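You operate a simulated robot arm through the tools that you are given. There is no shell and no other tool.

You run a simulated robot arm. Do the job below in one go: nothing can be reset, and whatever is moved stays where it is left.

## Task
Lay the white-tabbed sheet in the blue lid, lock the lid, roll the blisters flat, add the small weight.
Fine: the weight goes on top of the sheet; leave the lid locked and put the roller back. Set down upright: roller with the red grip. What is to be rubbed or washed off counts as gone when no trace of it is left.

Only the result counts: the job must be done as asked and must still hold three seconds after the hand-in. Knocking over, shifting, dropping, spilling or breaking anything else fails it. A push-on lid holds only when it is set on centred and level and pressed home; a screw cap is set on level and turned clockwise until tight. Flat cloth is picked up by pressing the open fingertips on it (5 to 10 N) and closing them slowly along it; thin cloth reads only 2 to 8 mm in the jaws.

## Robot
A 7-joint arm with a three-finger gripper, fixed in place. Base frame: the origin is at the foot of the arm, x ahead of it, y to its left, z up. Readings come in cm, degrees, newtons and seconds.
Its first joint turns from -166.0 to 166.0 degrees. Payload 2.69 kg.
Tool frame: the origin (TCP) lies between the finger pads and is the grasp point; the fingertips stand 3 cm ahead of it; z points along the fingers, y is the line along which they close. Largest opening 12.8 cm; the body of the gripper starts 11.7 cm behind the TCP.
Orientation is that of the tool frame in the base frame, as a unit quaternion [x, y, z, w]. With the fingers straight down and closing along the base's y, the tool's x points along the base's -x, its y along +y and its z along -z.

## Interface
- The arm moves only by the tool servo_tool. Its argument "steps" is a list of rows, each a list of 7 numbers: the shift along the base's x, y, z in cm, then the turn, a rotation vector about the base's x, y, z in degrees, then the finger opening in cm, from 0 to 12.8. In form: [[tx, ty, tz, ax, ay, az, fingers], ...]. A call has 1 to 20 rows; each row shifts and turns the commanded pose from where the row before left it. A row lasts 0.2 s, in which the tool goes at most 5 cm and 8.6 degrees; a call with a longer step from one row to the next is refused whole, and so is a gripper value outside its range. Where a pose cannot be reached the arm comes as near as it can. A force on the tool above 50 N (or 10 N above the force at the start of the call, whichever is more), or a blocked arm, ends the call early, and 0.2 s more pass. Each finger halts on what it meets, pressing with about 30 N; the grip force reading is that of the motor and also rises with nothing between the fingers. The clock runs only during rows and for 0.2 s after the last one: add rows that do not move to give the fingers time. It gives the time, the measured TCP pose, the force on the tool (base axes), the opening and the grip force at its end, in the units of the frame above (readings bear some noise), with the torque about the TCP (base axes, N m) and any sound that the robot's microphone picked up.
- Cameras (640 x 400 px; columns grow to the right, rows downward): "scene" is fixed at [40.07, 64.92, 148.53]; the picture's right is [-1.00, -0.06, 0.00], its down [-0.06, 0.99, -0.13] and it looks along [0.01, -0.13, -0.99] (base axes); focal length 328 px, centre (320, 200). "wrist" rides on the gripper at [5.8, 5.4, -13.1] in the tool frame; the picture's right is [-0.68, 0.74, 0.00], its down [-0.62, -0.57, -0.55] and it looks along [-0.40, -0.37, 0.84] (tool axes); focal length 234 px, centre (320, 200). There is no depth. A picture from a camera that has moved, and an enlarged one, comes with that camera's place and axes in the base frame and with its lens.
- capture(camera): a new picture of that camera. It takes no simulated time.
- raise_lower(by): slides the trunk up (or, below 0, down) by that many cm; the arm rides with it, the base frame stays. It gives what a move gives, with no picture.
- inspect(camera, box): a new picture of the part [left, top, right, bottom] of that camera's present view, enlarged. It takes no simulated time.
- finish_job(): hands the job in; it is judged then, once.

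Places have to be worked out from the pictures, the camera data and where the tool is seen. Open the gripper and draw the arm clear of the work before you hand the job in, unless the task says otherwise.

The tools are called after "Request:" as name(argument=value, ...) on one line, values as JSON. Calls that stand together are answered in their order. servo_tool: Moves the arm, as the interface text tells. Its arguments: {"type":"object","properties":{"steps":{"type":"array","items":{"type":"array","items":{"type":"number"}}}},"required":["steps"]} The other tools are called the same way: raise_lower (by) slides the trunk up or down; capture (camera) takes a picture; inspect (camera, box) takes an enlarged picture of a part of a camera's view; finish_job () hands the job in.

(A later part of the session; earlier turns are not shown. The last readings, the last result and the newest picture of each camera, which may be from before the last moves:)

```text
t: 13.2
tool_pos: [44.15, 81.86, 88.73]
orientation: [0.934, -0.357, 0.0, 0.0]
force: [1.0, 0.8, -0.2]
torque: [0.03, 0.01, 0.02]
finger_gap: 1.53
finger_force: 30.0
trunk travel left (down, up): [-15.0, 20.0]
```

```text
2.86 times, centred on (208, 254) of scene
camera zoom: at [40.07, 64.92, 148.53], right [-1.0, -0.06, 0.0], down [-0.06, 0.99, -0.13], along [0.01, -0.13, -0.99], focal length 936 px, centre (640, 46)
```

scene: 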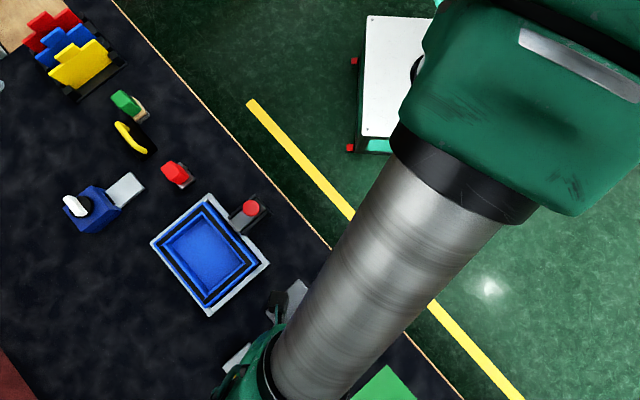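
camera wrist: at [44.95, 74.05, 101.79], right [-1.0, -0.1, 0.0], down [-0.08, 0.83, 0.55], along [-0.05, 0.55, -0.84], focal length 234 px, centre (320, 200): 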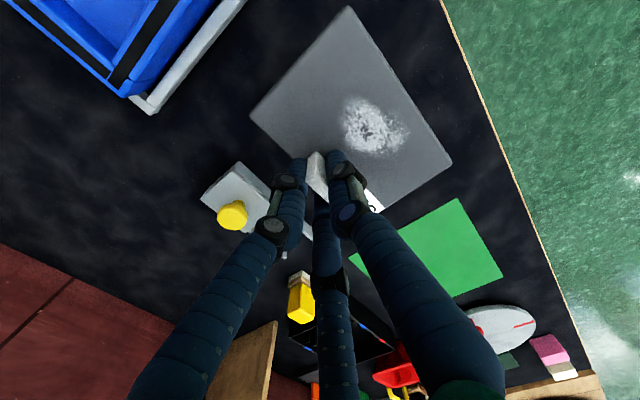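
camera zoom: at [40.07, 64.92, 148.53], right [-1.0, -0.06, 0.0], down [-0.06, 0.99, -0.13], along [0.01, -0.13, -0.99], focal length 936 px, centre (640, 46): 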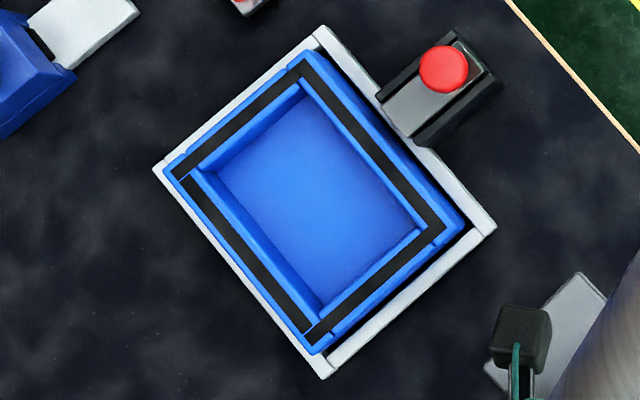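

The sheet lies in the tool frame at x −6.4…6.2, y −0.8…7.8, well aligned. Now I need the recess accurately, so I zoom into the lid from the scene camera.

Request:
inspect(camera="scene", box=[150, 190, 214, 254])

Request:
inspect(camera="scene", box=[206, 220, 270, 284])

Request:
inspect(camera="scene", box=[176, 254, 240, 318])

Request:
inspect(camera="scene", box=[180, 186, 244, 250])

```text
6.25 times, centred on (182, 222) of scene
camera zoom: at [40.07, 64.92, 148.53], right [-1.0, -0.06, 0.0], down [-0.06, 0.99, -0.13], along [0.01, -0.13, -0.99], focal length 2048 px, centre (1182, 62)
```

zoom: 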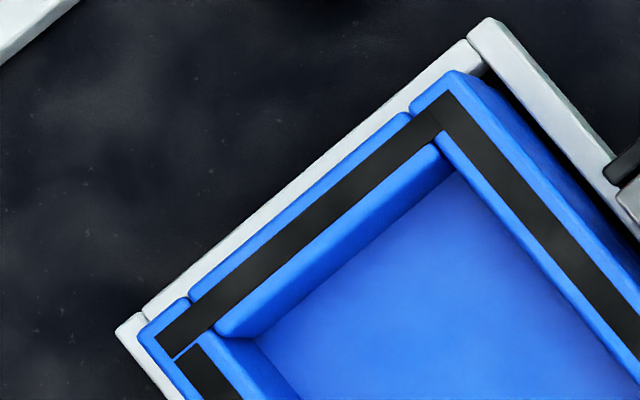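

```text
6.25 times, centred on (238, 252) of scene
camera zoom: at [40.07, 64.92, 148.53], right [-1.0, -0.06, 0.0], down [-0.06, 0.99, -0.13], along [0.01, -0.13, -0.99], focal length 2048 px, centre (832, -125)
```

zoom: 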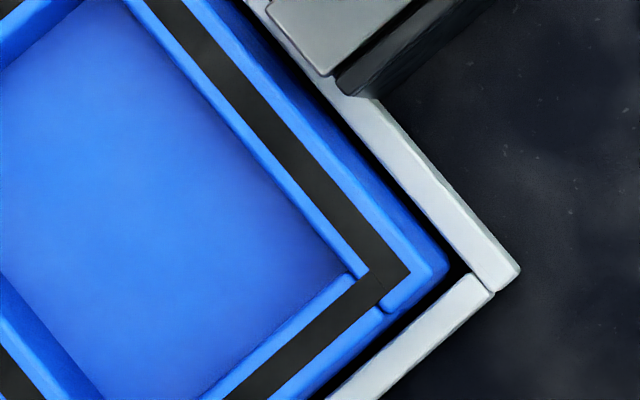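

```text
6.25 times, centred on (208, 286) of scene
camera zoom: at [40.07, 64.92, 148.53], right [-1.0, -0.06, 0.0], down [-0.06, 0.99, -0.13], along [0.01, -0.13, -0.99], focal length 2048 px, centre (1020, -338)
```

zoom: 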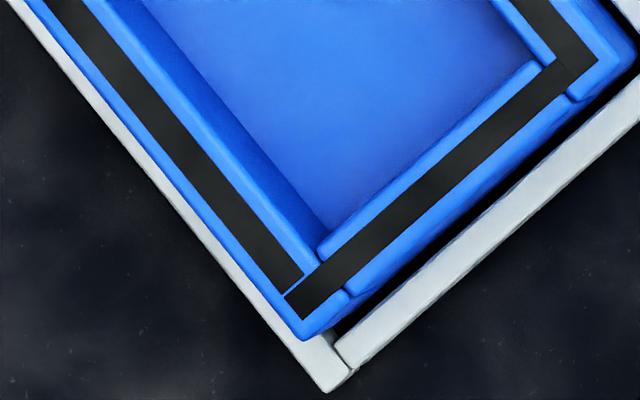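

```text
6.25 times, centred on (212, 218) of scene
camera zoom: at [40.07, 64.92, 148.53], right [-1.0, -0.06, 0.0], down [-0.06, 0.99, -0.13], along [0.01, -0.13, -0.99], focal length 2048 px, centre (995, 88)
```

zoom: 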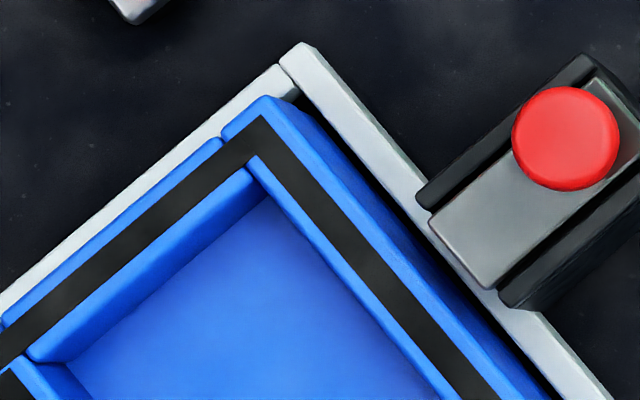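

The lid's gasket rectangle comes out at long-axis angle ≈135.1°, centre ≈(64.4, 68.6), lid top z≈78–79, recess about 13.4 × 9.6 cm; the sheet is 12.5 × 8.6 cm. I raise a bit, rotate −3.1° and carry the sheet to hover above the lid for checking.

Request:
servo_tool(steps=[[0, 0, 2.0, 0, 0, 0, 0.0], [0, 0, 1.5, 0, 0, 0, 0.0], [2.864, -1.3525, 0, 0, 0, -0.39, 0.0], [2.864, -1.3525, 0, 0, 0, -0.39, 0.0], [2.864, -1.3525, 0, 0, 0, -0.39, 0.0], [2.864, -1.3525, 0, 0, 0, -0.39, 0.0], [2.864, -1.3525, 0, 0, 0, -0.39, 0.0], [2.864, -1.3525, 0, 0, 0, -0.39, 0.0], [2.864, -1.3525, 0, 0, 0, -0.39, 0.0], [2.864, -1.3525, 0, 0, 0, -0.39, 0.0], [0, 0, 0, 0, 0, 0, 0.0]])

Request:
capture(camera="wrist")

Request:
capture(camera="scene")

```text
t: 15.6
tool_pos: [67.2, 70.96, 92.21]
orientation: [0.924, -0.381, 0.0, 0.0]
force: [1.2, -0.2, -0.2]
torque: [0.06, 0.04, -0.01]
finger_gap: 1.56
finger_force: 29.6
trunk travel left (down, up): [-15.0, 20.0]
```

```text
taken
camera wrist: at [67.44, 63.08, 105.21], right [-1.0, -0.04, 0.0], down [-0.04, 0.84, 0.55], along [-0.02, 0.55, -0.84], focal length 234 px, centre (320, 200)
```

wrist: 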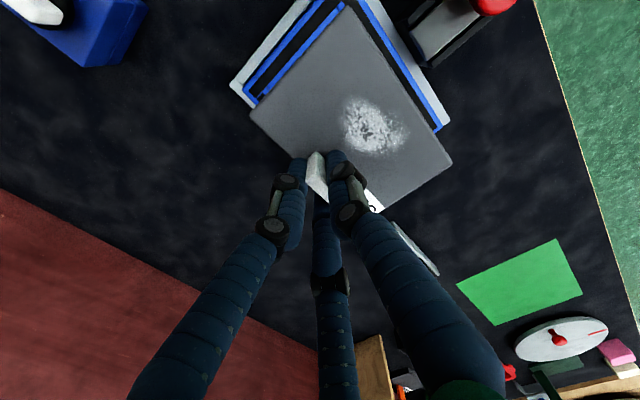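

```text
taken
```

scene: 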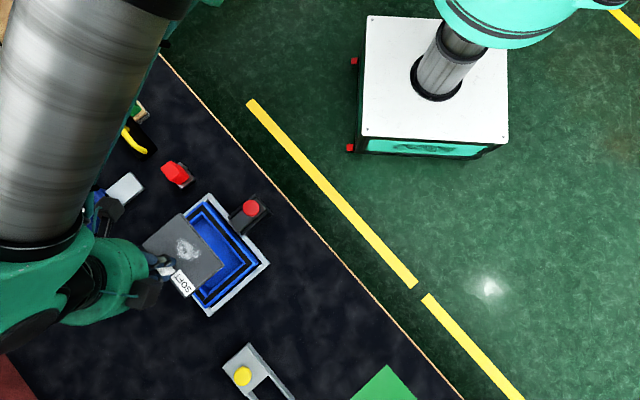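

The sheet is over the lid region. I enlarge the wrist view to see the gasket corners around it and refine the lid's position.

Request:
inspect(camera="wrist", box=[220, 0, 360, 130])

Request:
inspect(camera="wrist", box=[330, 0, 470, 140])

Request:
inspect(camera="scene", box=[130, 190, 276, 320])

```text
3.08 times, centred on (290, 65) of wrist
camera zoom: at [67.44, 63.08, 105.21], right [-1.0, -0.04, 0.0], down [-0.04, 0.84, 0.55], along [-0.02, 0.55, -0.84], focal length 720 px, centre (412, 615)
```

zoom: 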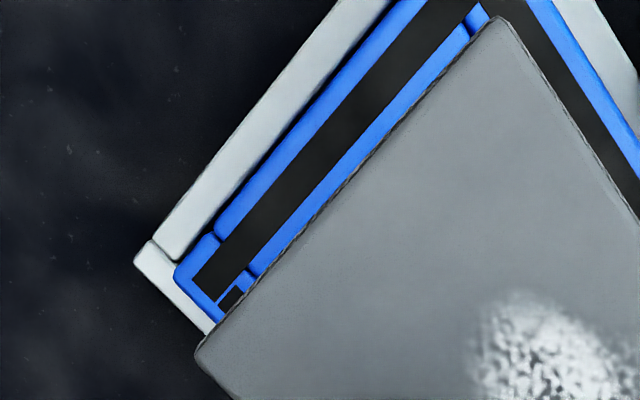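

```text
2.86 times, centred on (400, 70) of wrist
camera zoom: at [67.44, 63.08, 105.21], right [-1.0, -0.04, 0.0], down [-0.04, 0.84, 0.55], along [-0.02, 0.55, -0.84], focal length 669 px, centre (91, 571)
```

zoom: 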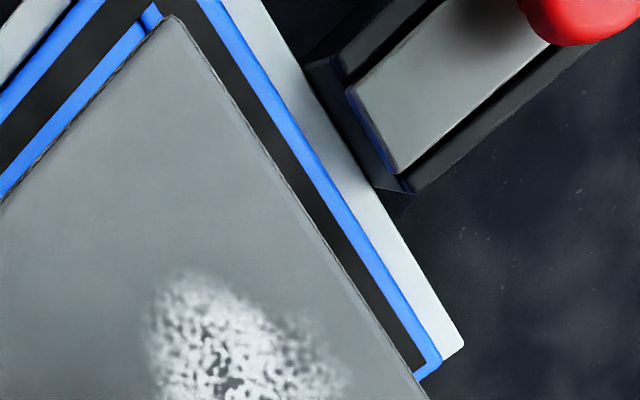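

```text
3.08 times, centred on (203, 255) of scene
camera zoom: at [40.07, 64.92, 148.53], right [-1.0, -0.06, 0.0], down [-0.06, 0.99, -0.13], along [0.01, -0.13, -0.99], focal length 1008 px, centre (680, 31)
```

zoom: 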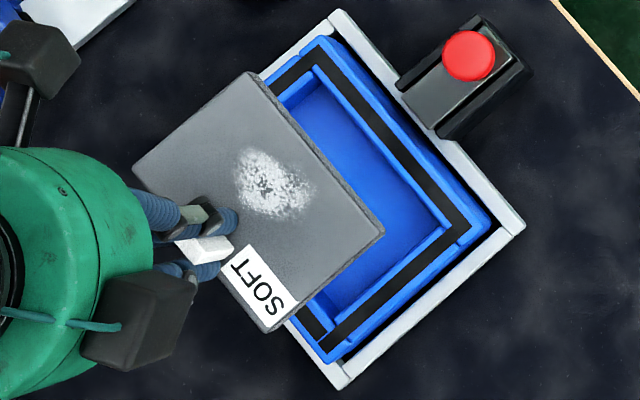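

Both cameras now agree: lid top z≈78.8 and lid centre ≈(64.33, 68.53), so the sheet centre needs a shift of about (−0.24, −0.05). I apply it and lower until the sheet is just above the rim.

Request:
servo_tool(steps=[[-0.24, -0.05, -2.0, 0, 0, 0, 0.0], [0, 0, -2.5, 0, 0, 0, 0.0], [0, 0, -2.0, 0, 0, 0, 0.0], [0, 0, -1.0, 0, 0, 0, 0.0], [0, 0, -0.5, 0, 0, 0, 0.0], [0, 0, 0, 0, 0, 0, 0.0]])

Request:
capture(camera="wrist")

Request:
inspect(camera="wrist", box=[240, 0, 464, 224])

Request:
inspect(camera="scene", box=[130, 190, 276, 320])

```text
t: 17.0
tool_pos: [66.68, 71.04, 84.36]
orientation: [0.924, -0.382, -0.001, 0.001]
force: [-0.2, 0.5, -0.6]
torque: [-0.02, 0.01, 0.01]
finger_gap: 1.51
finger_force: 29.3
trunk travel left (down, up): [-15.0, 20.0]
```

```text
taken
camera wrist: at [67.02, 63.21, 97.29], right [-1.0, -0.04, 0.0], down [-0.04, 0.84, 0.55], along [-0.02, 0.55, -0.84], focal length 234 px, centre (320, 200)
```

wrist: 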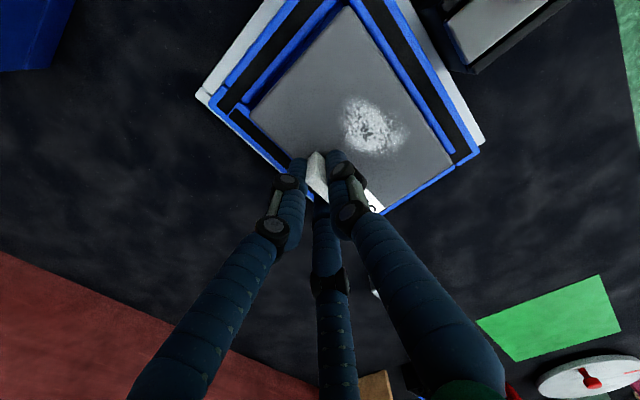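

```text
1.79 times, centred on (352, 112) of wrist
camera zoom: at [67.02, 63.21, 97.29], right [-1.0, -0.04, 0.0], down [-0.04, 0.84, 0.55], along [-0.02, 0.55, -0.84], focal length 418 px, centre (263, 357)
```

zoom: 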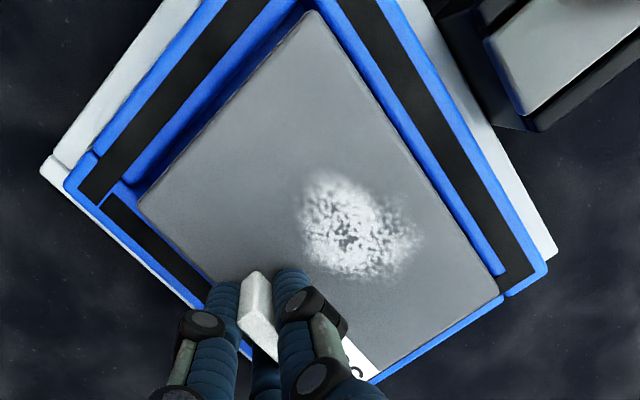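

```text
3.08 times, centred on (203, 255) of scene
camera zoom: at [40.07, 64.92, 148.53], right [-1.0, -0.06, 0.0], down [-0.06, 0.99, -0.13], along [0.01, -0.13, -0.99], focal length 1008 px, centre (680, 31)
```

zoom: 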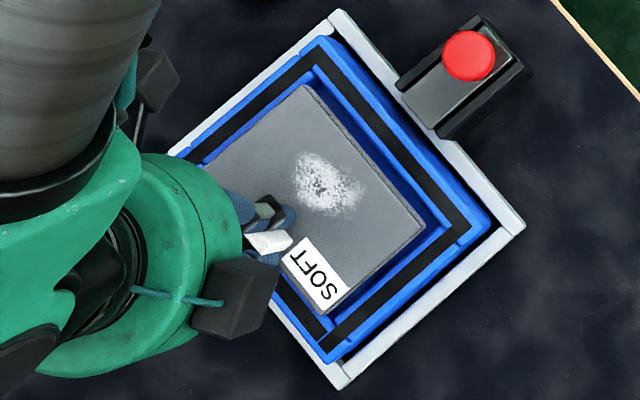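

The sheet looks nearly centred and parallel from the wrist view (needs roughly 0.3 cm along tool x). I zoom the scene view to cross-check angle and offsets.

Request:
inspect(camera="scene", box=[196, 190, 276, 270])

Request:
inspect(camera="scene", box=[196, 240, 276, 320])

Request:
inspect(camera="wrist", box=[360, 80, 500, 220])

Request:
inspect(camera="wrist", box=[190, 40, 310, 200])

```text
5.00 times, centred on (236, 230) of scene
camera zoom: at [40.07, 64.92, 148.53], right [-1.0, -0.06, 0.0], down [-0.06, 0.99, -0.13], along [0.01, -0.13, -0.99], focal length 1638 px, centre (740, 50)
```

zoom: 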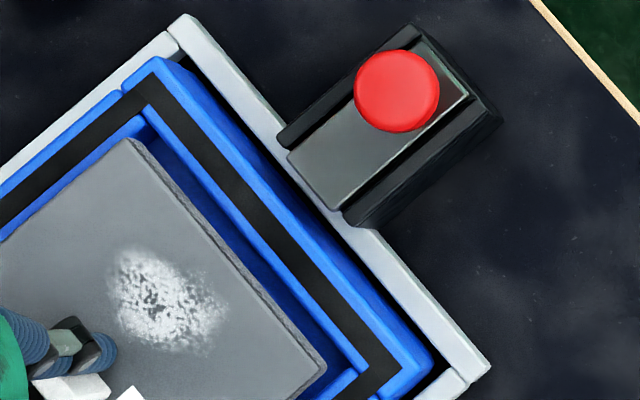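

```text
5.00 times, centred on (236, 280) of scene
camera zoom: at [40.07, 64.92, 148.53], right [-1.0, -0.06, 0.0], down [-0.06, 0.99, -0.13], along [0.01, -0.13, -0.99], focal length 1638 px, centre (740, -200)
```

zoom: 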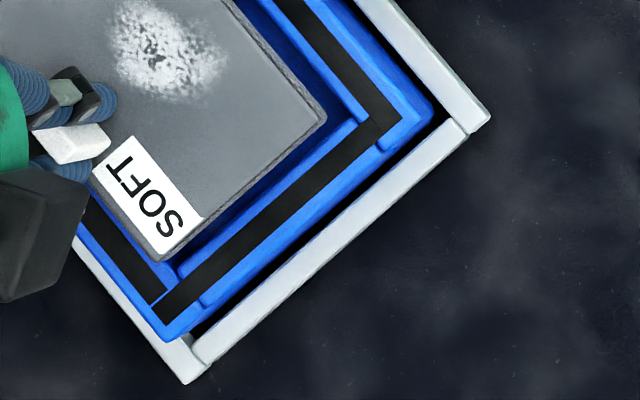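

```text
2.86 times, centred on (430, 150) of wrist
camera zoom: at [67.02, 63.21, 97.29], right [-1.0, -0.04, 0.0], down [-0.04, 0.84, 0.55], along [-0.02, 0.55, -0.84], focal length 669 px, centre (6, 343)
```

zoom: 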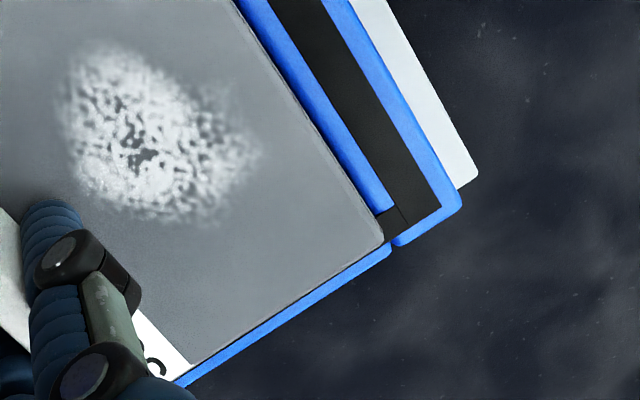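

```text
2.50 times, centred on (250, 120) of wrist
camera zoom: at [67.02, 63.21, 97.29], right [-1.0, -0.04, 0.0], down [-0.04, 0.84, 0.55], along [-0.02, 0.55, -0.84], focal length 585 px, centre (495, 400)
```

zoom: 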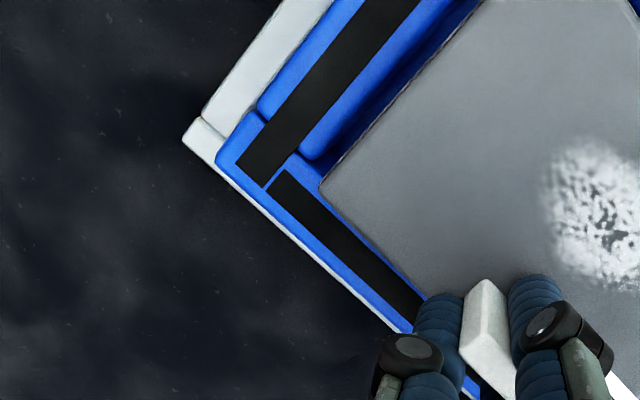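

Scene and wrist agree: sheet parallel to the lid, lid centre ≈0.28 cm along tool +x and 0.09 along tool +y from the sheet centre. I apply this (0.135, −0.26) shift and lower slowly into the recess.

Request:
servo_tool(steps=[[0.135, -0.26, 0, 0, 0, 0, 0.0], [0, 0, -0.3, 0, 0, 0, 0.0], [0, 0, -0.3, 0, 0, 0, 0.0], [0, 0, -0.3, 0, 0, 0, 0.0], [0, 0, -0.3, 0, 0, 0, 0.0], [0, 0, -0.3, 0, 0, 0, 0.0], [0, 0, 0, 0, 0, 0, 0.0]])

Request:
inspect(camera="wrist", box=[240, 0, 464, 224])

Request:
inspect(camera="scene", box=[130, 190, 276, 320])

```text
t: 18.6
tool_pos: [66.81, 70.76, 82.7]
orientation: [0.925, -0.381, 0.0, 0.001]
force: [-0.3, -0.5, -0.9]
torque: [0.0, -0.03, 0.0]
finger_gap: 1.52
finger_force: 30.2
trunk travel left (down, up): [-15.0, 20.0]
```

```text
1.79 times, centred on (352, 112) of wrist
camera zoom: at [67.19, 62.93, 95.75], right [-1.0, -0.04, 0.0], down [-0.04, 0.84, 0.55], along [-0.02, 0.55, -0.84], focal length 418 px, centre (263, 357)
```

zoom: 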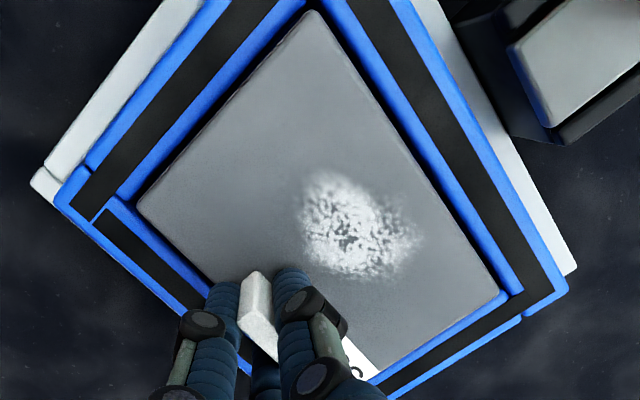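

```text
3.08 times, centred on (203, 255) of scene
camera zoom: at [40.07, 64.92, 148.53], right [-1.0, -0.06, 0.0], down [-0.06, 0.99, -0.13], along [0.01, -0.13, -0.99], focal length 1008 px, centre (680, 31)
```

zoom: 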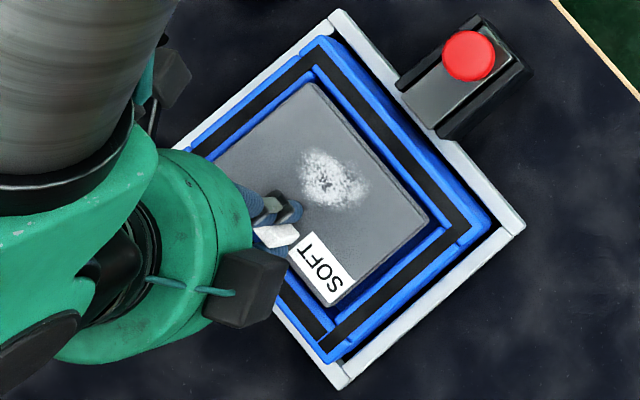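

No contact and the sheet edges are inside the recess. The fingertips are close to the rim level, so I lower only another 0.6 cm and check the force.

Request:
servo_tool(steps=[[0, 0, -0.3, 0, 0, 0, 0.0], [0, 0, -0.3, 0, 0, 0, 0.0], [0, 0, 0, 0, 0, 0, 0.0]])

Request:
inspect(camera="wrist", box=[240, 0, 464, 224])

Request:
inspect(camera="wrist", box=[180, 80, 320, 220])

```text
t: 19.4
tool_pos: [67.04, 70.65, 82.12]
orientation: [0.925, -0.381, 0.0, 0.0]
force: [-0.3, 0.1, 1.2]
torque: [0.03, 0.04, 0.02]
finger_gap: 1.5
finger_force: 30.4
trunk travel left (down, up): [-15.0, 20.0]
```

```text
1.79 times, centred on (352, 112) of wrist
camera zoom: at [67.25, 62.9, 95.2], right [-1.0, -0.04, 0.0], down [-0.04, 0.84, 0.55], along [-0.02, 0.55, -0.84], focal length 418 px, centre (263, 357)
```

zoom: 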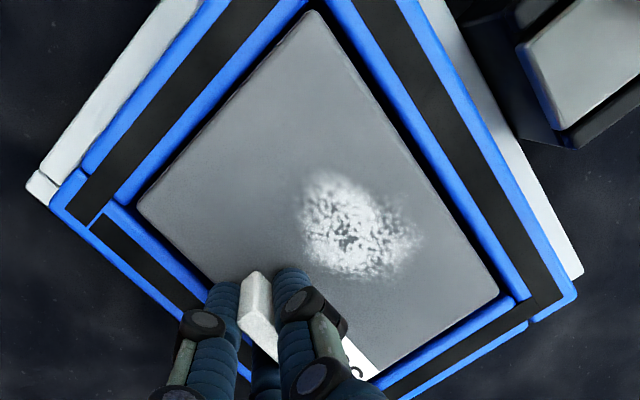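

```text
2.86 times, centred on (250, 150) of wrist
camera zoom: at [67.25, 62.9, 95.2], right [-1.0, -0.04, 0.0], down [-0.04, 0.84, 0.55], along [-0.02, 0.55, -0.84], focal length 669 px, centre (520, 343)
```

zoom: 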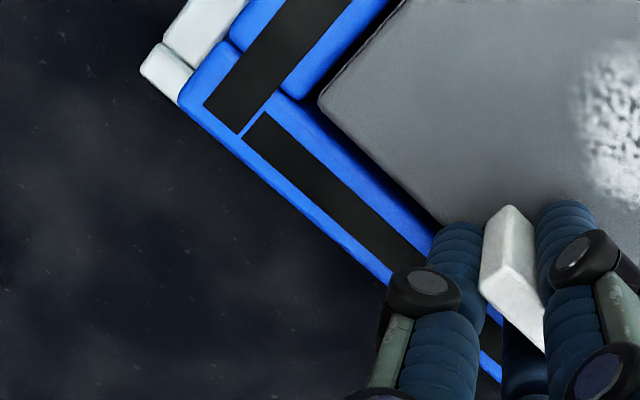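

The margins around the sheet look even (~0.5 cm) with its top level with the rim, so the body is already inside the recess. I open the fingers to let it settle onto the recess floor.

Request:
servo_tool(steps=[[0, 0, 0, 0, 0, 0, 4.0], [0, 0, 0, 0, 0, 0, 4.0], [0, 0, 0, 0, 0, 0, 4.0]])

Request:
capture(camera="wrist")

Request:
inspect(camera="wrist", box=[240, 0, 464, 224])

Request:
inspect(camera="scene", box=[130, 190, 276, 320])

```text
t: 20.2
tool_pos: [66.98, 70.69, 82.15]
orientation: [0.924, -0.382, 0.0, 0.001]
force: [0.5, 0.1, 0.2]
torque: [0.03, 0.01, 0.01]
finger_gap: 4.02
finger_force: 0.0
trunk travel left (down, up): [-15.0, 20.0]
```

```text
taken
camera wrist: at [67.24, 62.9, 95.21], right [-1.0, -0.04, 0.0], down [-0.04, 0.84, 0.55], along [-0.02, 0.55, -0.84], focal length 234 px, centre (320, 200)
```

wrist: 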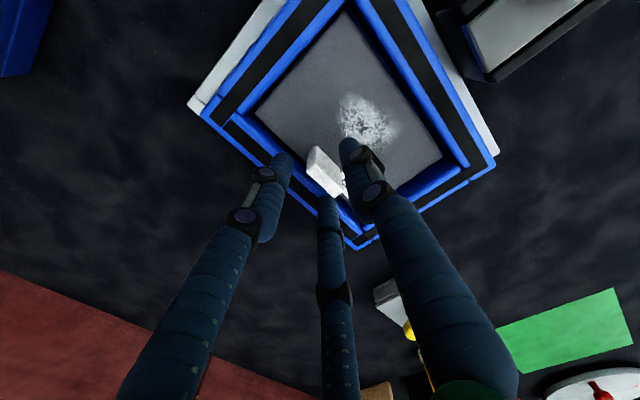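

```text
1.79 times, centred on (352, 112) of wrist
camera zoom: at [67.24, 62.9, 95.21], right [-1.0, -0.04, 0.0], down [-0.04, 0.84, 0.55], along [-0.02, 0.55, -0.84], focal length 418 px, centre (263, 357)
```

zoom: 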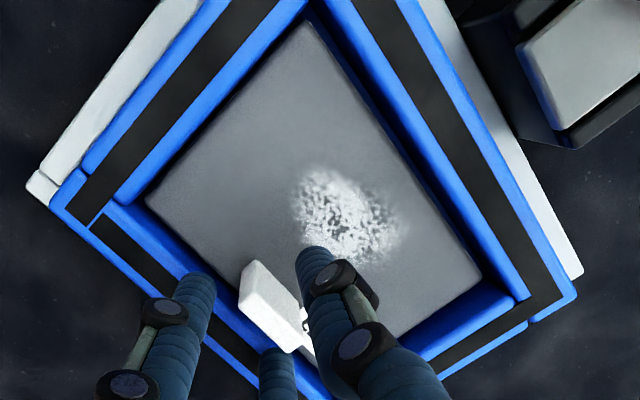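

```text
3.08 times, centred on (203, 255) of scene
camera zoom: at [40.07, 64.92, 148.53], right [-1.0, -0.06, 0.0], down [-0.06, 0.99, -0.13], along [0.01, -0.13, -0.99], focal length 1008 px, centre (680, 31)
```

zoom: 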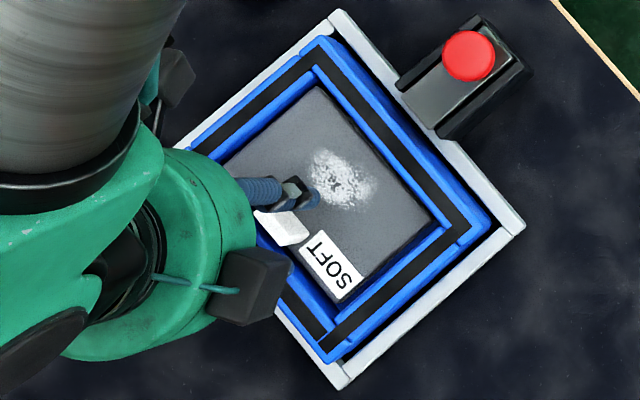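

The sheet lies flat in the recess. Next the latch: slider top z≈79.4, its red knob near (54.5, 58.75, ~82), sliding direction (0.707, 0.707) toward the lid. I rise straight up, then move above the knob with an opening of 7 cm.

Request:
servo_tool(steps=[[0, 0, 1.5, 0, 0, 0, 4.0], [0, 0, 3.0, 0, 0, 0, 4.0], [0, 0, 4.0, 0, 0, 0, 7.0], [-3.1, -3.02, 0, 0, 0, 0, 7.0], [-3.1, -3.02, 0, 0, 0, 0, 7.0], [-3.1, -3.02, 0, 0, 0, 0, 7.0], [-3.16, -3.01, 0, 0, 0, 0, 7.0], [0, 0, 0, 0, 0, 0, 7.0]])

Request:
capture(camera="wrist")

Request:
inspect(camera="wrist", box=[250, 80, 390, 220])

Request:
inspect(camera="scene", box=[130, 190, 276, 320])

```text
t: 22.0
tool_pos: [54.48, 58.67, 90.64]
orientation: [0.925, -0.381, 0.0, -0.001]
force: [0.4, 0.0, 0.9]
torque: [0.08, -0.08, -0.01]
finger_gap: 7.01
finger_force: 0.1
trunk travel left (down, up): [-15.0, 20.0]
```

```text
taken
camera wrist: at [54.7, 50.83, 103.72], right [-1.0, -0.04, 0.0], down [-0.04, 0.84, 0.55], along [-0.02, 0.55, -0.84], focal length 234 px, centre (320, 200)
```

wrist: 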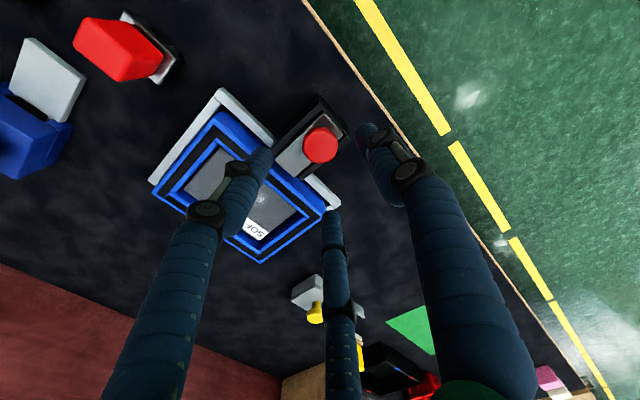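

```text
2.86 times, centred on (320, 150) of wrist
camera zoom: at [54.7, 50.83, 103.72], right [-1.0, -0.04, 0.0], down [-0.04, 0.84, 0.55], along [-0.02, 0.55, -0.84], focal length 669 px, centre (320, 343)
```

zoom: 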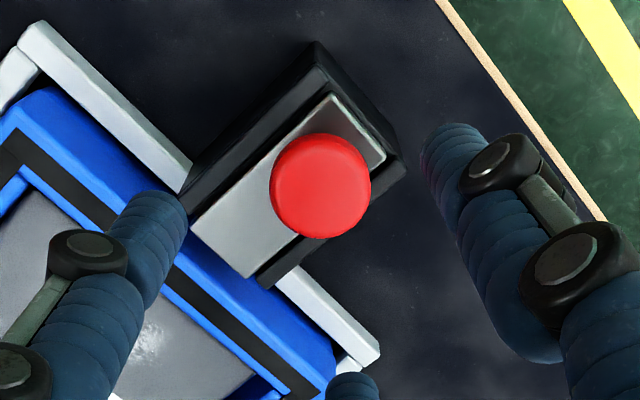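

```text
3.08 times, centred on (203, 255) of scene
camera zoom: at [40.07, 64.92, 148.53], right [-1.0, -0.06, 0.0], down [-0.06, 0.99, -0.13], along [0.01, -0.13, -0.99], focal length 1008 px, centre (680, 31)
```

zoom: 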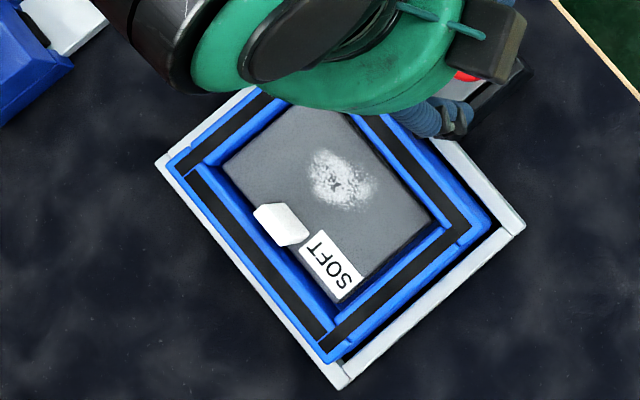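

The tool axis is centred on the red knob within 0.1 cm. I descend to straddle the knob head with fingertips just above the slider plate, then close on it.

Request:
servo_tool(steps=[[0, 0, -3.0, 0, 0, 0, 7.0], [0, 0, -2.5, 0, 0, 0, 7.0], [0, 0, -1.4, 0, 0, 0, 7.0], [0, 0, -0.7, 0, 0, 0, 7.0], [0, 0, 0, 0, 0, 0, 7.0]])

Request:
inspect(camera="wrist", box=[220, 80, 420, 260])

```text
t: 23.2
tool_pos: [54.5, 58.78, 83.1]
orientation: [0.924, -0.382, 0.001, 0.0]
force: [0.2, 0.4, 0.3]
torque: [0.02, 0.02, 0.0]
finger_gap: 7.01
finger_force: 0.0
trunk travel left (down, up): [-15.0, 20.0]
```

```text
2.22 times, centred on (320, 170) of wrist
camera zoom: at [54.8, 50.91, 96.02], right [-1.0, -0.04, 0.0], down [-0.04, 0.84, 0.55], along [-0.02, 0.55, -0.84], focal length 520 px, centre (320, 267)
```

zoom: 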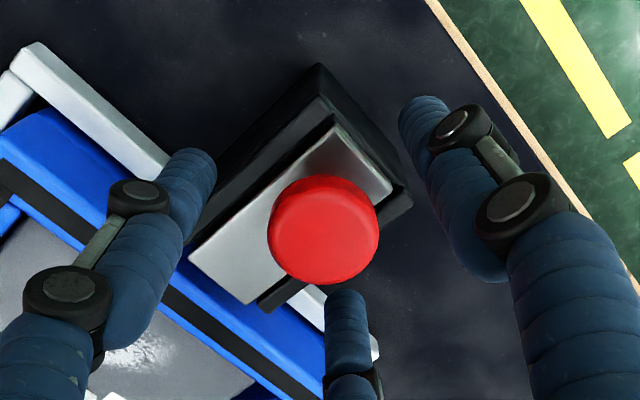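

The knob is centred between the fingers with no contact. I close on it.

Request:
servo_tool(steps=[[0, 0, -0.3, 0, 0, 0, 5.0], [0, 0, 0, 0, 0, 0, 4.0], [0, 0, 0, 0, 0, 0, 3.0], [0, 0, 0, 0, 0, 0, 2.5], [0, 0, 0, 0, 0, 0, 2.5]])

Request:
inspect(camera="wrist", box=[220, 80, 420, 260])

```text
t: 24.4
tool_pos: [54.49, 58.82, 82.65]
orientation: [0.924, -0.382, 0.0, -0.001]
force: [-7.3, 7.0, -1.0]
torque: [0.03, 0.16, 0.0]
finger_gap: 3.19
finger_force: 45.2
trunk travel left (down, up): [-15.0, 20.0]
```

```text
2.22 times, centred on (320, 170) of wrist
camera zoom: at [54.79, 50.94, 95.76], right [-1.0, -0.04, 0.0], down [-0.04, 0.84, 0.55], along [-0.02, 0.55, -0.84], focal length 520 px, centre (320, 267)
```

zoom: 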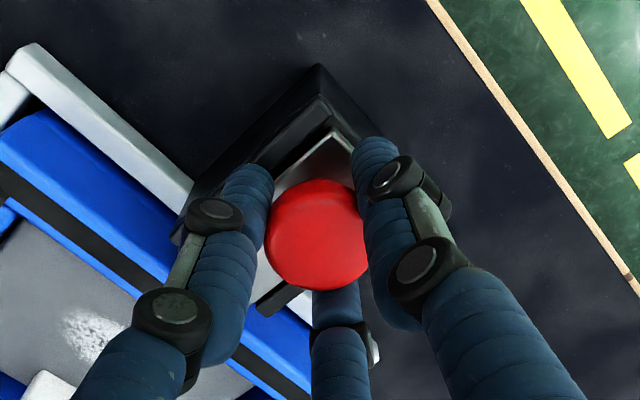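

The knob is held (gap 3.2 cm). I slide it toward the lid along (0.707, 0.707) in small steps, watching the force and sound.

Request:
servo_tool(steps=[[-0.03, 0.03, 0, 0, 0, 0, 2.5], [0.28, 0.28, 0, 0, 0, 0, 2.5], [0.28, 0.28, 0, 0, 0, 0, 2.5], [0.28, 0.28, 0, 0, 0, 0, 2.5], [0.28, 0.28, 0, 0, 0, 0, 2.5], [0.28, 0.28, 0, 0, 0, 0, 2.5], [0, 0, 0, 0, 0, 0, 2.5]])

Request:
capture(camera="wrist")

```text
t: 26.0
tool_pos: [55.92, 60.15, 82.73]
orientation: [0.924, -0.382, 0.0, 0.001]
force: [-5.8, 5.3, -6.0]
torque: [0.1, 0.04, 0.01]
finger_gap: 3.19
finger_force: 45.1
trunk travel left (down, up): [-15.0, 20.0]
```

```text
taken
camera wrist: at [56.15, 52.3, 95.76], right [-1.0, -0.04, 0.0], down [-0.04, 0.84, 0.55], along [-0.02, 0.55, -0.84], focal length 234 px, centre (320, 200)
```

wrist: 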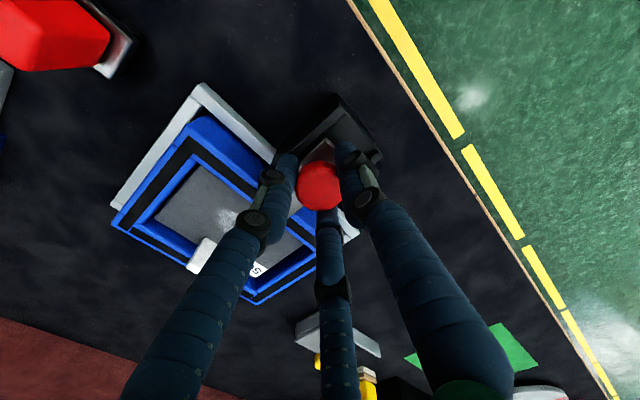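

It slid about 2 cm freely. I keep pushing until the stop.

Request:
servo_tool(steps=[[0.25, 0.25, 0, 0, 0, 0, 2.5], [0.25, 0.25, 0, 0, 0, 0, 2.5], [0.25, 0.25, 0, 0, 0, 0, 2.5], [0.25, 0.25, 0, 0, 0, 0, 2.5], [0.25, 0.25, 0, 0, 0, 0, 2.5], [0.25, 0.25, 0, 0, 0, 0, 2.5], [0, 0, 0, 0, 0, 0, 2.5]])

Request:
capture(camera="wrist")

Request:
inspect(camera="scene", box=[130, 190, 276, 320])

```text
t: 27.2
tool_pos: [56.48, 60.86, 82.72]
orientation: [0.924, -0.381, -0.002, 0.005]
force: [-16.4, -14.9, 24.2]
torque: [-0.6, 0.63, -0.01]
finger_gap: 3.18
finger_force: 45.4
trunk travel left (down, up): [-15.0, 20.0]
stopped in row 6: the force on the tool passed its limit at 56 N (the readings are from after the stop); the commanded pose is now the measured one
```

```text
taken
camera wrist: at [56.98, 53.14, 95.8], right [-1.0, -0.04, 0.01], down [-0.03, 0.84, 0.54], along [-0.03, 0.54, -0.84], focal length 234 px, centre (320, 200)
```

wrist: 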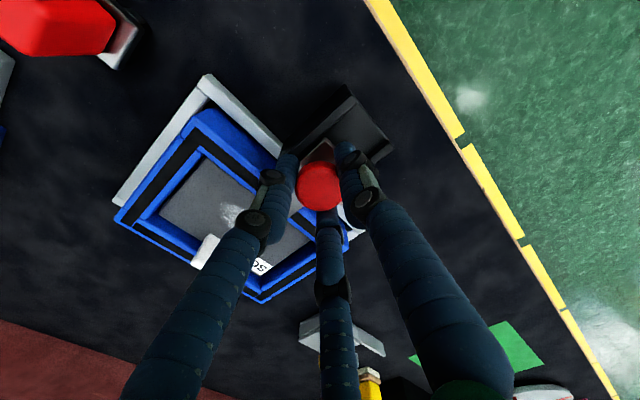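

```text
3.08 times, centred on (203, 255) of scene
camera zoom: at [40.07, 64.92, 148.53], right [-1.0, -0.06, 0.0], down [-0.06, 0.99, -0.13], along [0.01, -0.13, -0.99], focal length 1008 px, centre (680, 31)
```

zoom: 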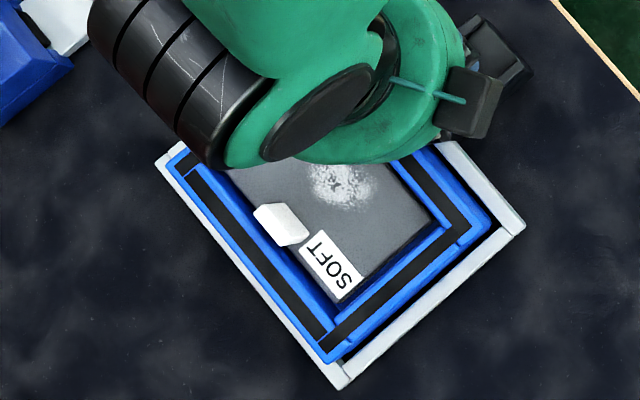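

It hit a hard stop after ~3.1 cm of travel, so the slider should now be over the lid's rim. I ease off, open the fingers and rise to look.

Request:
servo_tool(steps=[[-0.05, -0.05, 0, 0, 0, 0, 3.2], [0, 0, 0, 0, 0, 0, 5.0], [0, 0, 0, 0, 0, 0, 7.0], [0, 0, 0, 0, 0, 0, 7.0], [0, 0, 2.0, 0, 0, 0, 7.0], [0, 0, 4.0, 0, 0, 0, 7.0], [-3.0, -3.0, 1.0, 0, 0, 0, 7.0], [-3.0, -3.0, 1.0, 0, 0, 0, 7.0], [-3.0, -3.0, 1.0, 0, 0, 0, 7.0], [0, 0, 0, 0, 0, 0, 7.0]])

Request:
capture(camera="wrist")

Request:
capture(camera="scene")

Request:
inspect(camera="scene", box=[130, 180, 280, 320])

```text
t: 29.4
tool_pos: [47.45, 51.86, 91.49]
orientation: [0.924, -0.382, -0.002, 0.004]
force: [-0.3, 0.2, 0.1]
torque: [0.05, -0.05, -0.01]
finger_gap: 6.99
finger_force: 0.1
trunk travel left (down, up): [-15.0, 20.0]
```

```text
taken
camera wrist: at [47.9, 44.13, 104.58], right [-1.0, -0.04, 0.01], down [-0.03, 0.84, 0.54], along [-0.03, 0.54, -0.84], focal length 234 px, centre (320, 200)
```

wrist: 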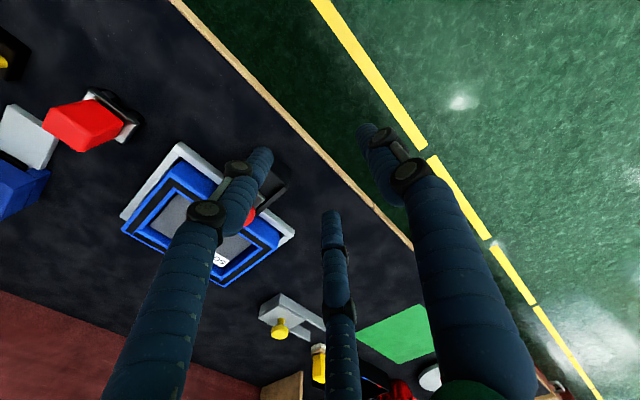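

```text
taken
```

scene: 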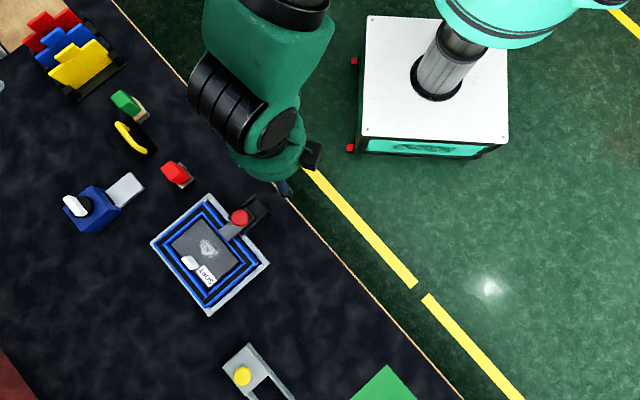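

```text
2.86 times, centred on (205, 250) of scene
camera zoom: at [40.07, 64.92, 148.53], right [-1.0, -0.06, 0.0], down [-0.06, 0.99, -0.13], along [0.01, -0.13, -0.99], focal length 936 px, centre (649, 57)
```

zoom: 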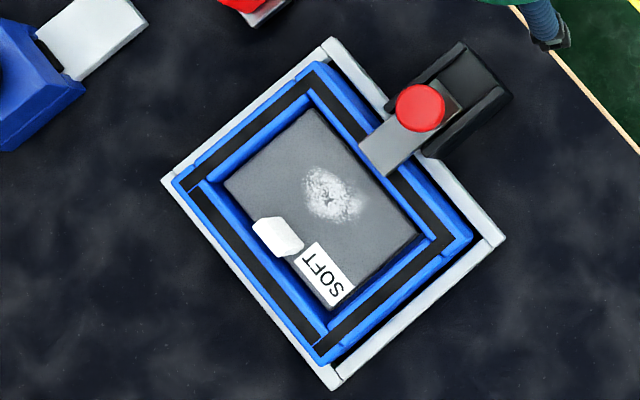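

The slider now overlaps the lid rim. I zoom in on the latch and take fresh close views of the roller and the weight for the next steps.

Request:
inspect(camera="scene", box=[210, 185, 274, 245])

Request:
inspect(camera="wrist", box=[20, 70, 160, 190])

Request:
inspect(camera="scene", box=[150, 150, 206, 196])

```text
6.67 times, centred on (242, 215) of scene
camera zoom: at [40.07, 64.92, 148.53], right [-1.0, -0.06, 0.0], down [-0.06, 0.99, -0.13], along [0.01, -0.13, -0.99], focal length 2185 px, centre (840, 100)
```

zoom: 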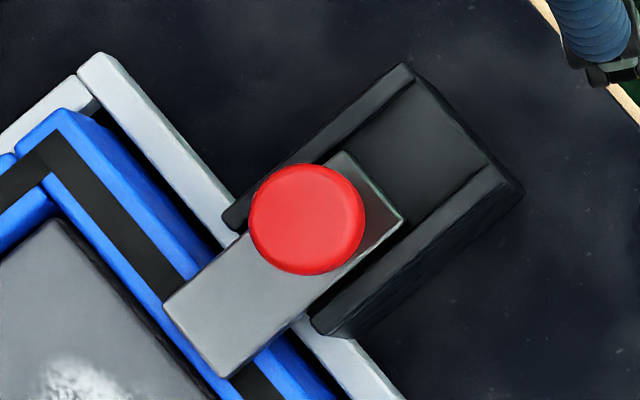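

```text
3.33 times, centred on (90, 130) of wrist
camera zoom: at [47.9, 44.13, 104.58], right [-1.0, -0.04, 0.01], down [-0.03, 0.84, 0.54], along [-0.03, 0.54, -0.84], focal length 781 px, centre (1087, 433)
```

zoom: 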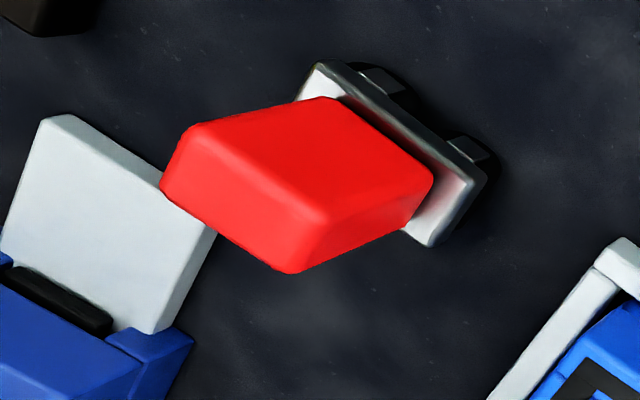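

```text
8.70 times, centred on (178, 173) of scene
camera zoom: at [40.07, 64.92, 148.53], right [-1.0, -0.06, 0.0], down [-0.06, 0.99, -0.13], along [0.01, -0.13, -0.99], focal length 2850 px, centre (1555, 435)
```

zoom: 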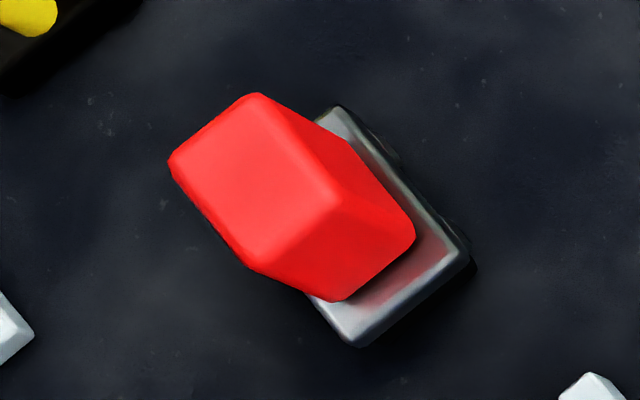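

The slider covers the rim and gasket: the lid is locked. I correct the slight tool tilt left by the stop and move over to get a close view of the roller and the weight.

Request:
servo_tool(steps=[[3.1, 0, 0, 0.17, -0.195, 0, 6.0], [3.1, 0, 0, 0.17, -0.195, 0, 4.0], [3.1, 0, 0, 0, 0, 0, 3.0], [3.1, 0, 0, 0, 0, 0, 2.0], [3.1, 0, 0, 0, 0, 0, 2.0], [3.1, 0, 0.5, 0, 0, 0, 2.0], [0, 0, 0, 0, 0, 0, 2.0]])

Request:
capture(camera="wrist")

Request:
inspect(camera="wrist", box=[190, 50, 310, 170])

Request:
inspect(camera="wrist", box=[60, 0, 200, 110])

```text
t: 31.0
tool_pos: [66.39, 52.2, 91.98]
orientation: [0.924, -0.382, 0.0, 0.001]
force: [-0.6, -0.5, 0.2]
torque: [0.02, -0.01, -0.02]
finger_gap: 2.0
finger_force: 0.1
trunk travel left (down, up): [-15.0, 20.0]
```

```text
taken
camera wrist: at [66.66, 44.38, 105.04], right [-1.0, -0.04, 0.0], down [-0.04, 0.84, 0.55], along [-0.02, 0.55, -0.84], focal length 234 px, centre (320, 200)
```

wrist: 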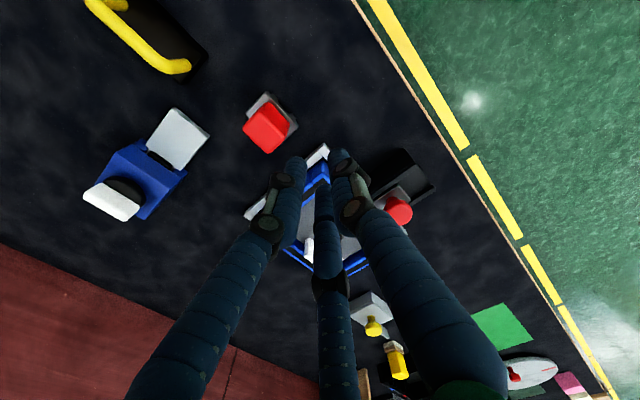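

```text
3.33 times, centred on (250, 110) of wrist
camera zoom: at [66.66, 44.38, 105.04], right [-1.0, -0.04, 0.0], down [-0.04, 0.84, 0.55], along [-0.02, 0.55, -0.84], focal length 781 px, centre (553, 500)
```

zoom: 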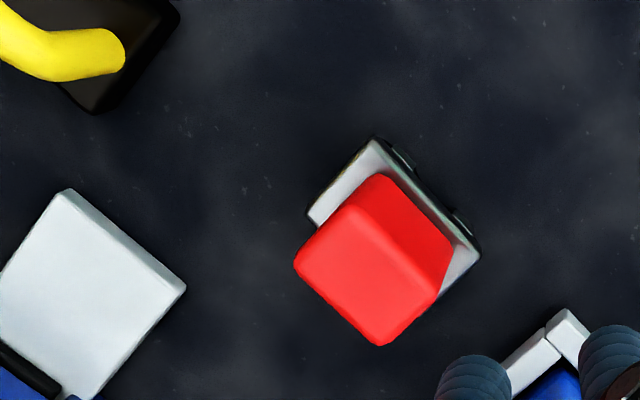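

```text
3.64 times, centred on (130, 55) of wrist
camera zoom: at [66.66, 44.38, 105.04], right [-1.0, -0.04, 0.0], down [-0.04, 0.84, 0.55], along [-0.02, 0.55, -0.84], focal length 852 px, centre (1011, 727)
```

zoom: 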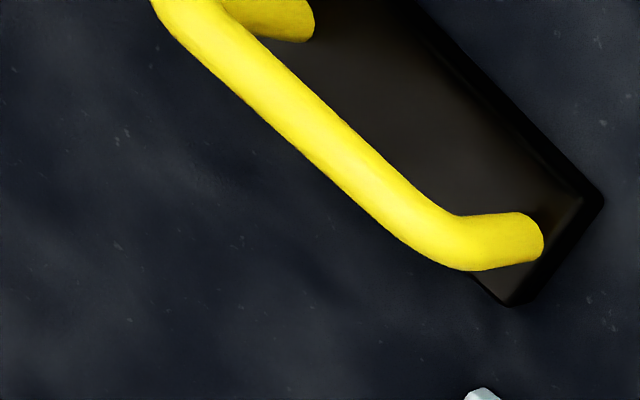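

The roller's red grip top is centred near (71.98, 51.77, 81.8), about 3.45 × 2.5 cm, aligned with the tool's current angle. I move above it, open to 5.5 cm, and lower to just above for a check.

Request:
servo_tool(steps=[[2.8, -0.26, -1.0, 0, 0, 0, 5.5], [2.83, -0.27, -1.0, 0, 0, 0, 5.5], [0, 0, -2.5, 0, 0, 0, 5.5], [0, 0, 0, 0, 0, 0, 5.5]])

Request:
capture(camera="wrist")

Request:
inspect(camera="wrist", box=[230, 70, 410, 230])

```text
t: 32.0
tool_pos: [71.97, 51.56, 87.33]
orientation: [0.924, -0.382, 0.0, 0.001]
force: [-0.6, 0.3, -1.9]
torque: [-0.02, 0.03, -0.05]
finger_gap: 5.5
finger_force: 0.1
trunk travel left (down, up): [-15.0, 20.0]
```

```text
taken
camera wrist: at [72.25, 43.75, 100.51], right [-1.0, -0.04, 0.0], down [-0.04, 0.84, 0.55], along [-0.02, 0.55, -0.84], focal length 234 px, centre (320, 200)
```

wrist: 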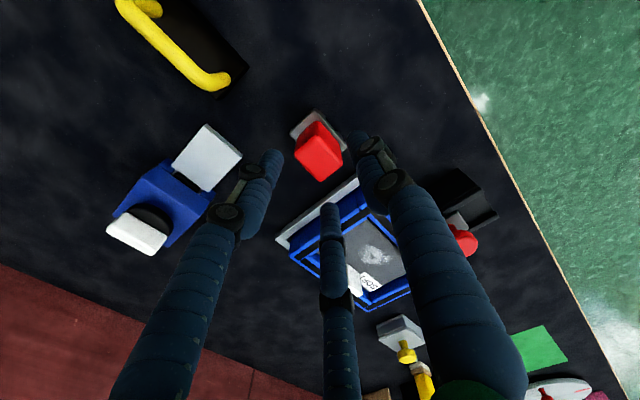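

```text
2.50 times, centred on (320, 150) of wrist
camera zoom: at [72.25, 43.75, 100.51], right [-1.0, -0.04, 0.0], down [-0.04, 0.84, 0.55], along [-0.02, 0.55, -0.84], focal length 585 px, centre (320, 325)
```

zoom: 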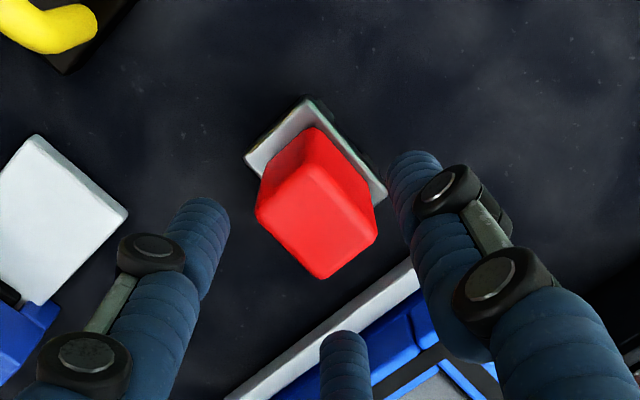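

The grip is centred under the tool. I descend to TCP z≈80.5 and close on it.

Request:
servo_tool(steps=[[0, 0, -3.0, 0, 0, 0, 5.5], [0, 0, -2.4, 0, 0, 0, 5.5], [0, 0, -1.5, 0, 0, 0, 5.5], [0, 0, 0, 0, 0, 0, 5.5], [0, 0, 0, 0, 0, 0, 3.5], [0, 0, 0, 0, 0, 0, 2.6], [0, 0, 0, 0, 0, 0, 1.5], [0, 0, 0, 0, 0, 0, 1.5], [0, 0, 0, 0, 0, 0, 1.5]])

Request:
capture(camera="wrist")

Request:
inspect(camera="wrist", box=[230, 70, 410, 230])

```text
t: 34.0
tool_pos: [71.83, 51.3, 80.55]
orientation: [0.924, -0.382, 0.001, 0.001]
force: [0.2, -0.4, -0.4]
torque: [0.0, 0.01, 0.03]
finger_gap: 4.48
finger_force: 22.0
trunk travel left (down, up): [-15.0, 20.0]
```

```text
taken
camera wrist: at [72.07, 43.66, 93.66], right [-1.0, -0.04, 0.0], down [-0.04, 0.84, 0.55], along [-0.02, 0.55, -0.84], focal length 234 px, centre (320, 200)
```

wrist: 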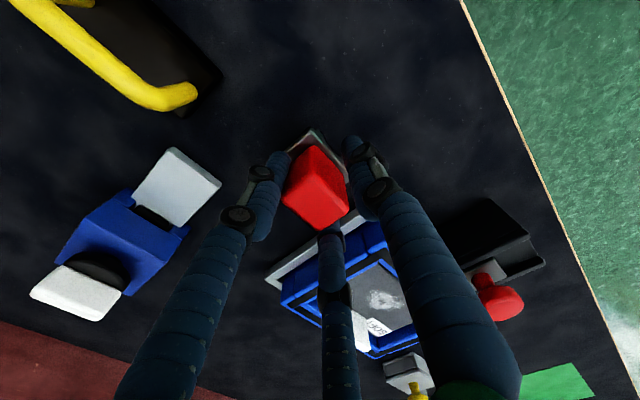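

```text
2.50 times, centred on (320, 150) of wrist
camera zoom: at [72.07, 43.66, 93.66], right [-1.0, -0.04, 0.0], down [-0.04, 0.84, 0.55], along [-0.02, 0.55, -0.84], focal length 585 px, centre (320, 325)
```

zoom: 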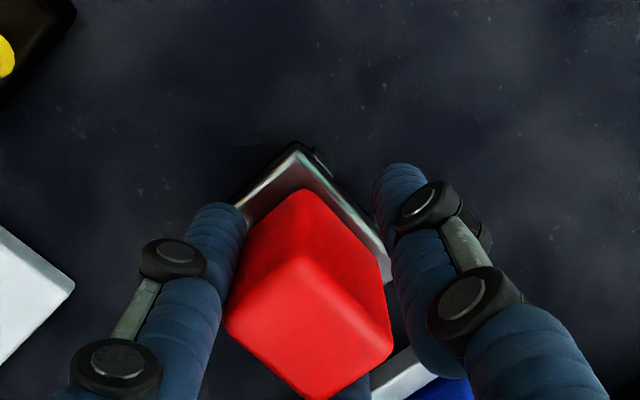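

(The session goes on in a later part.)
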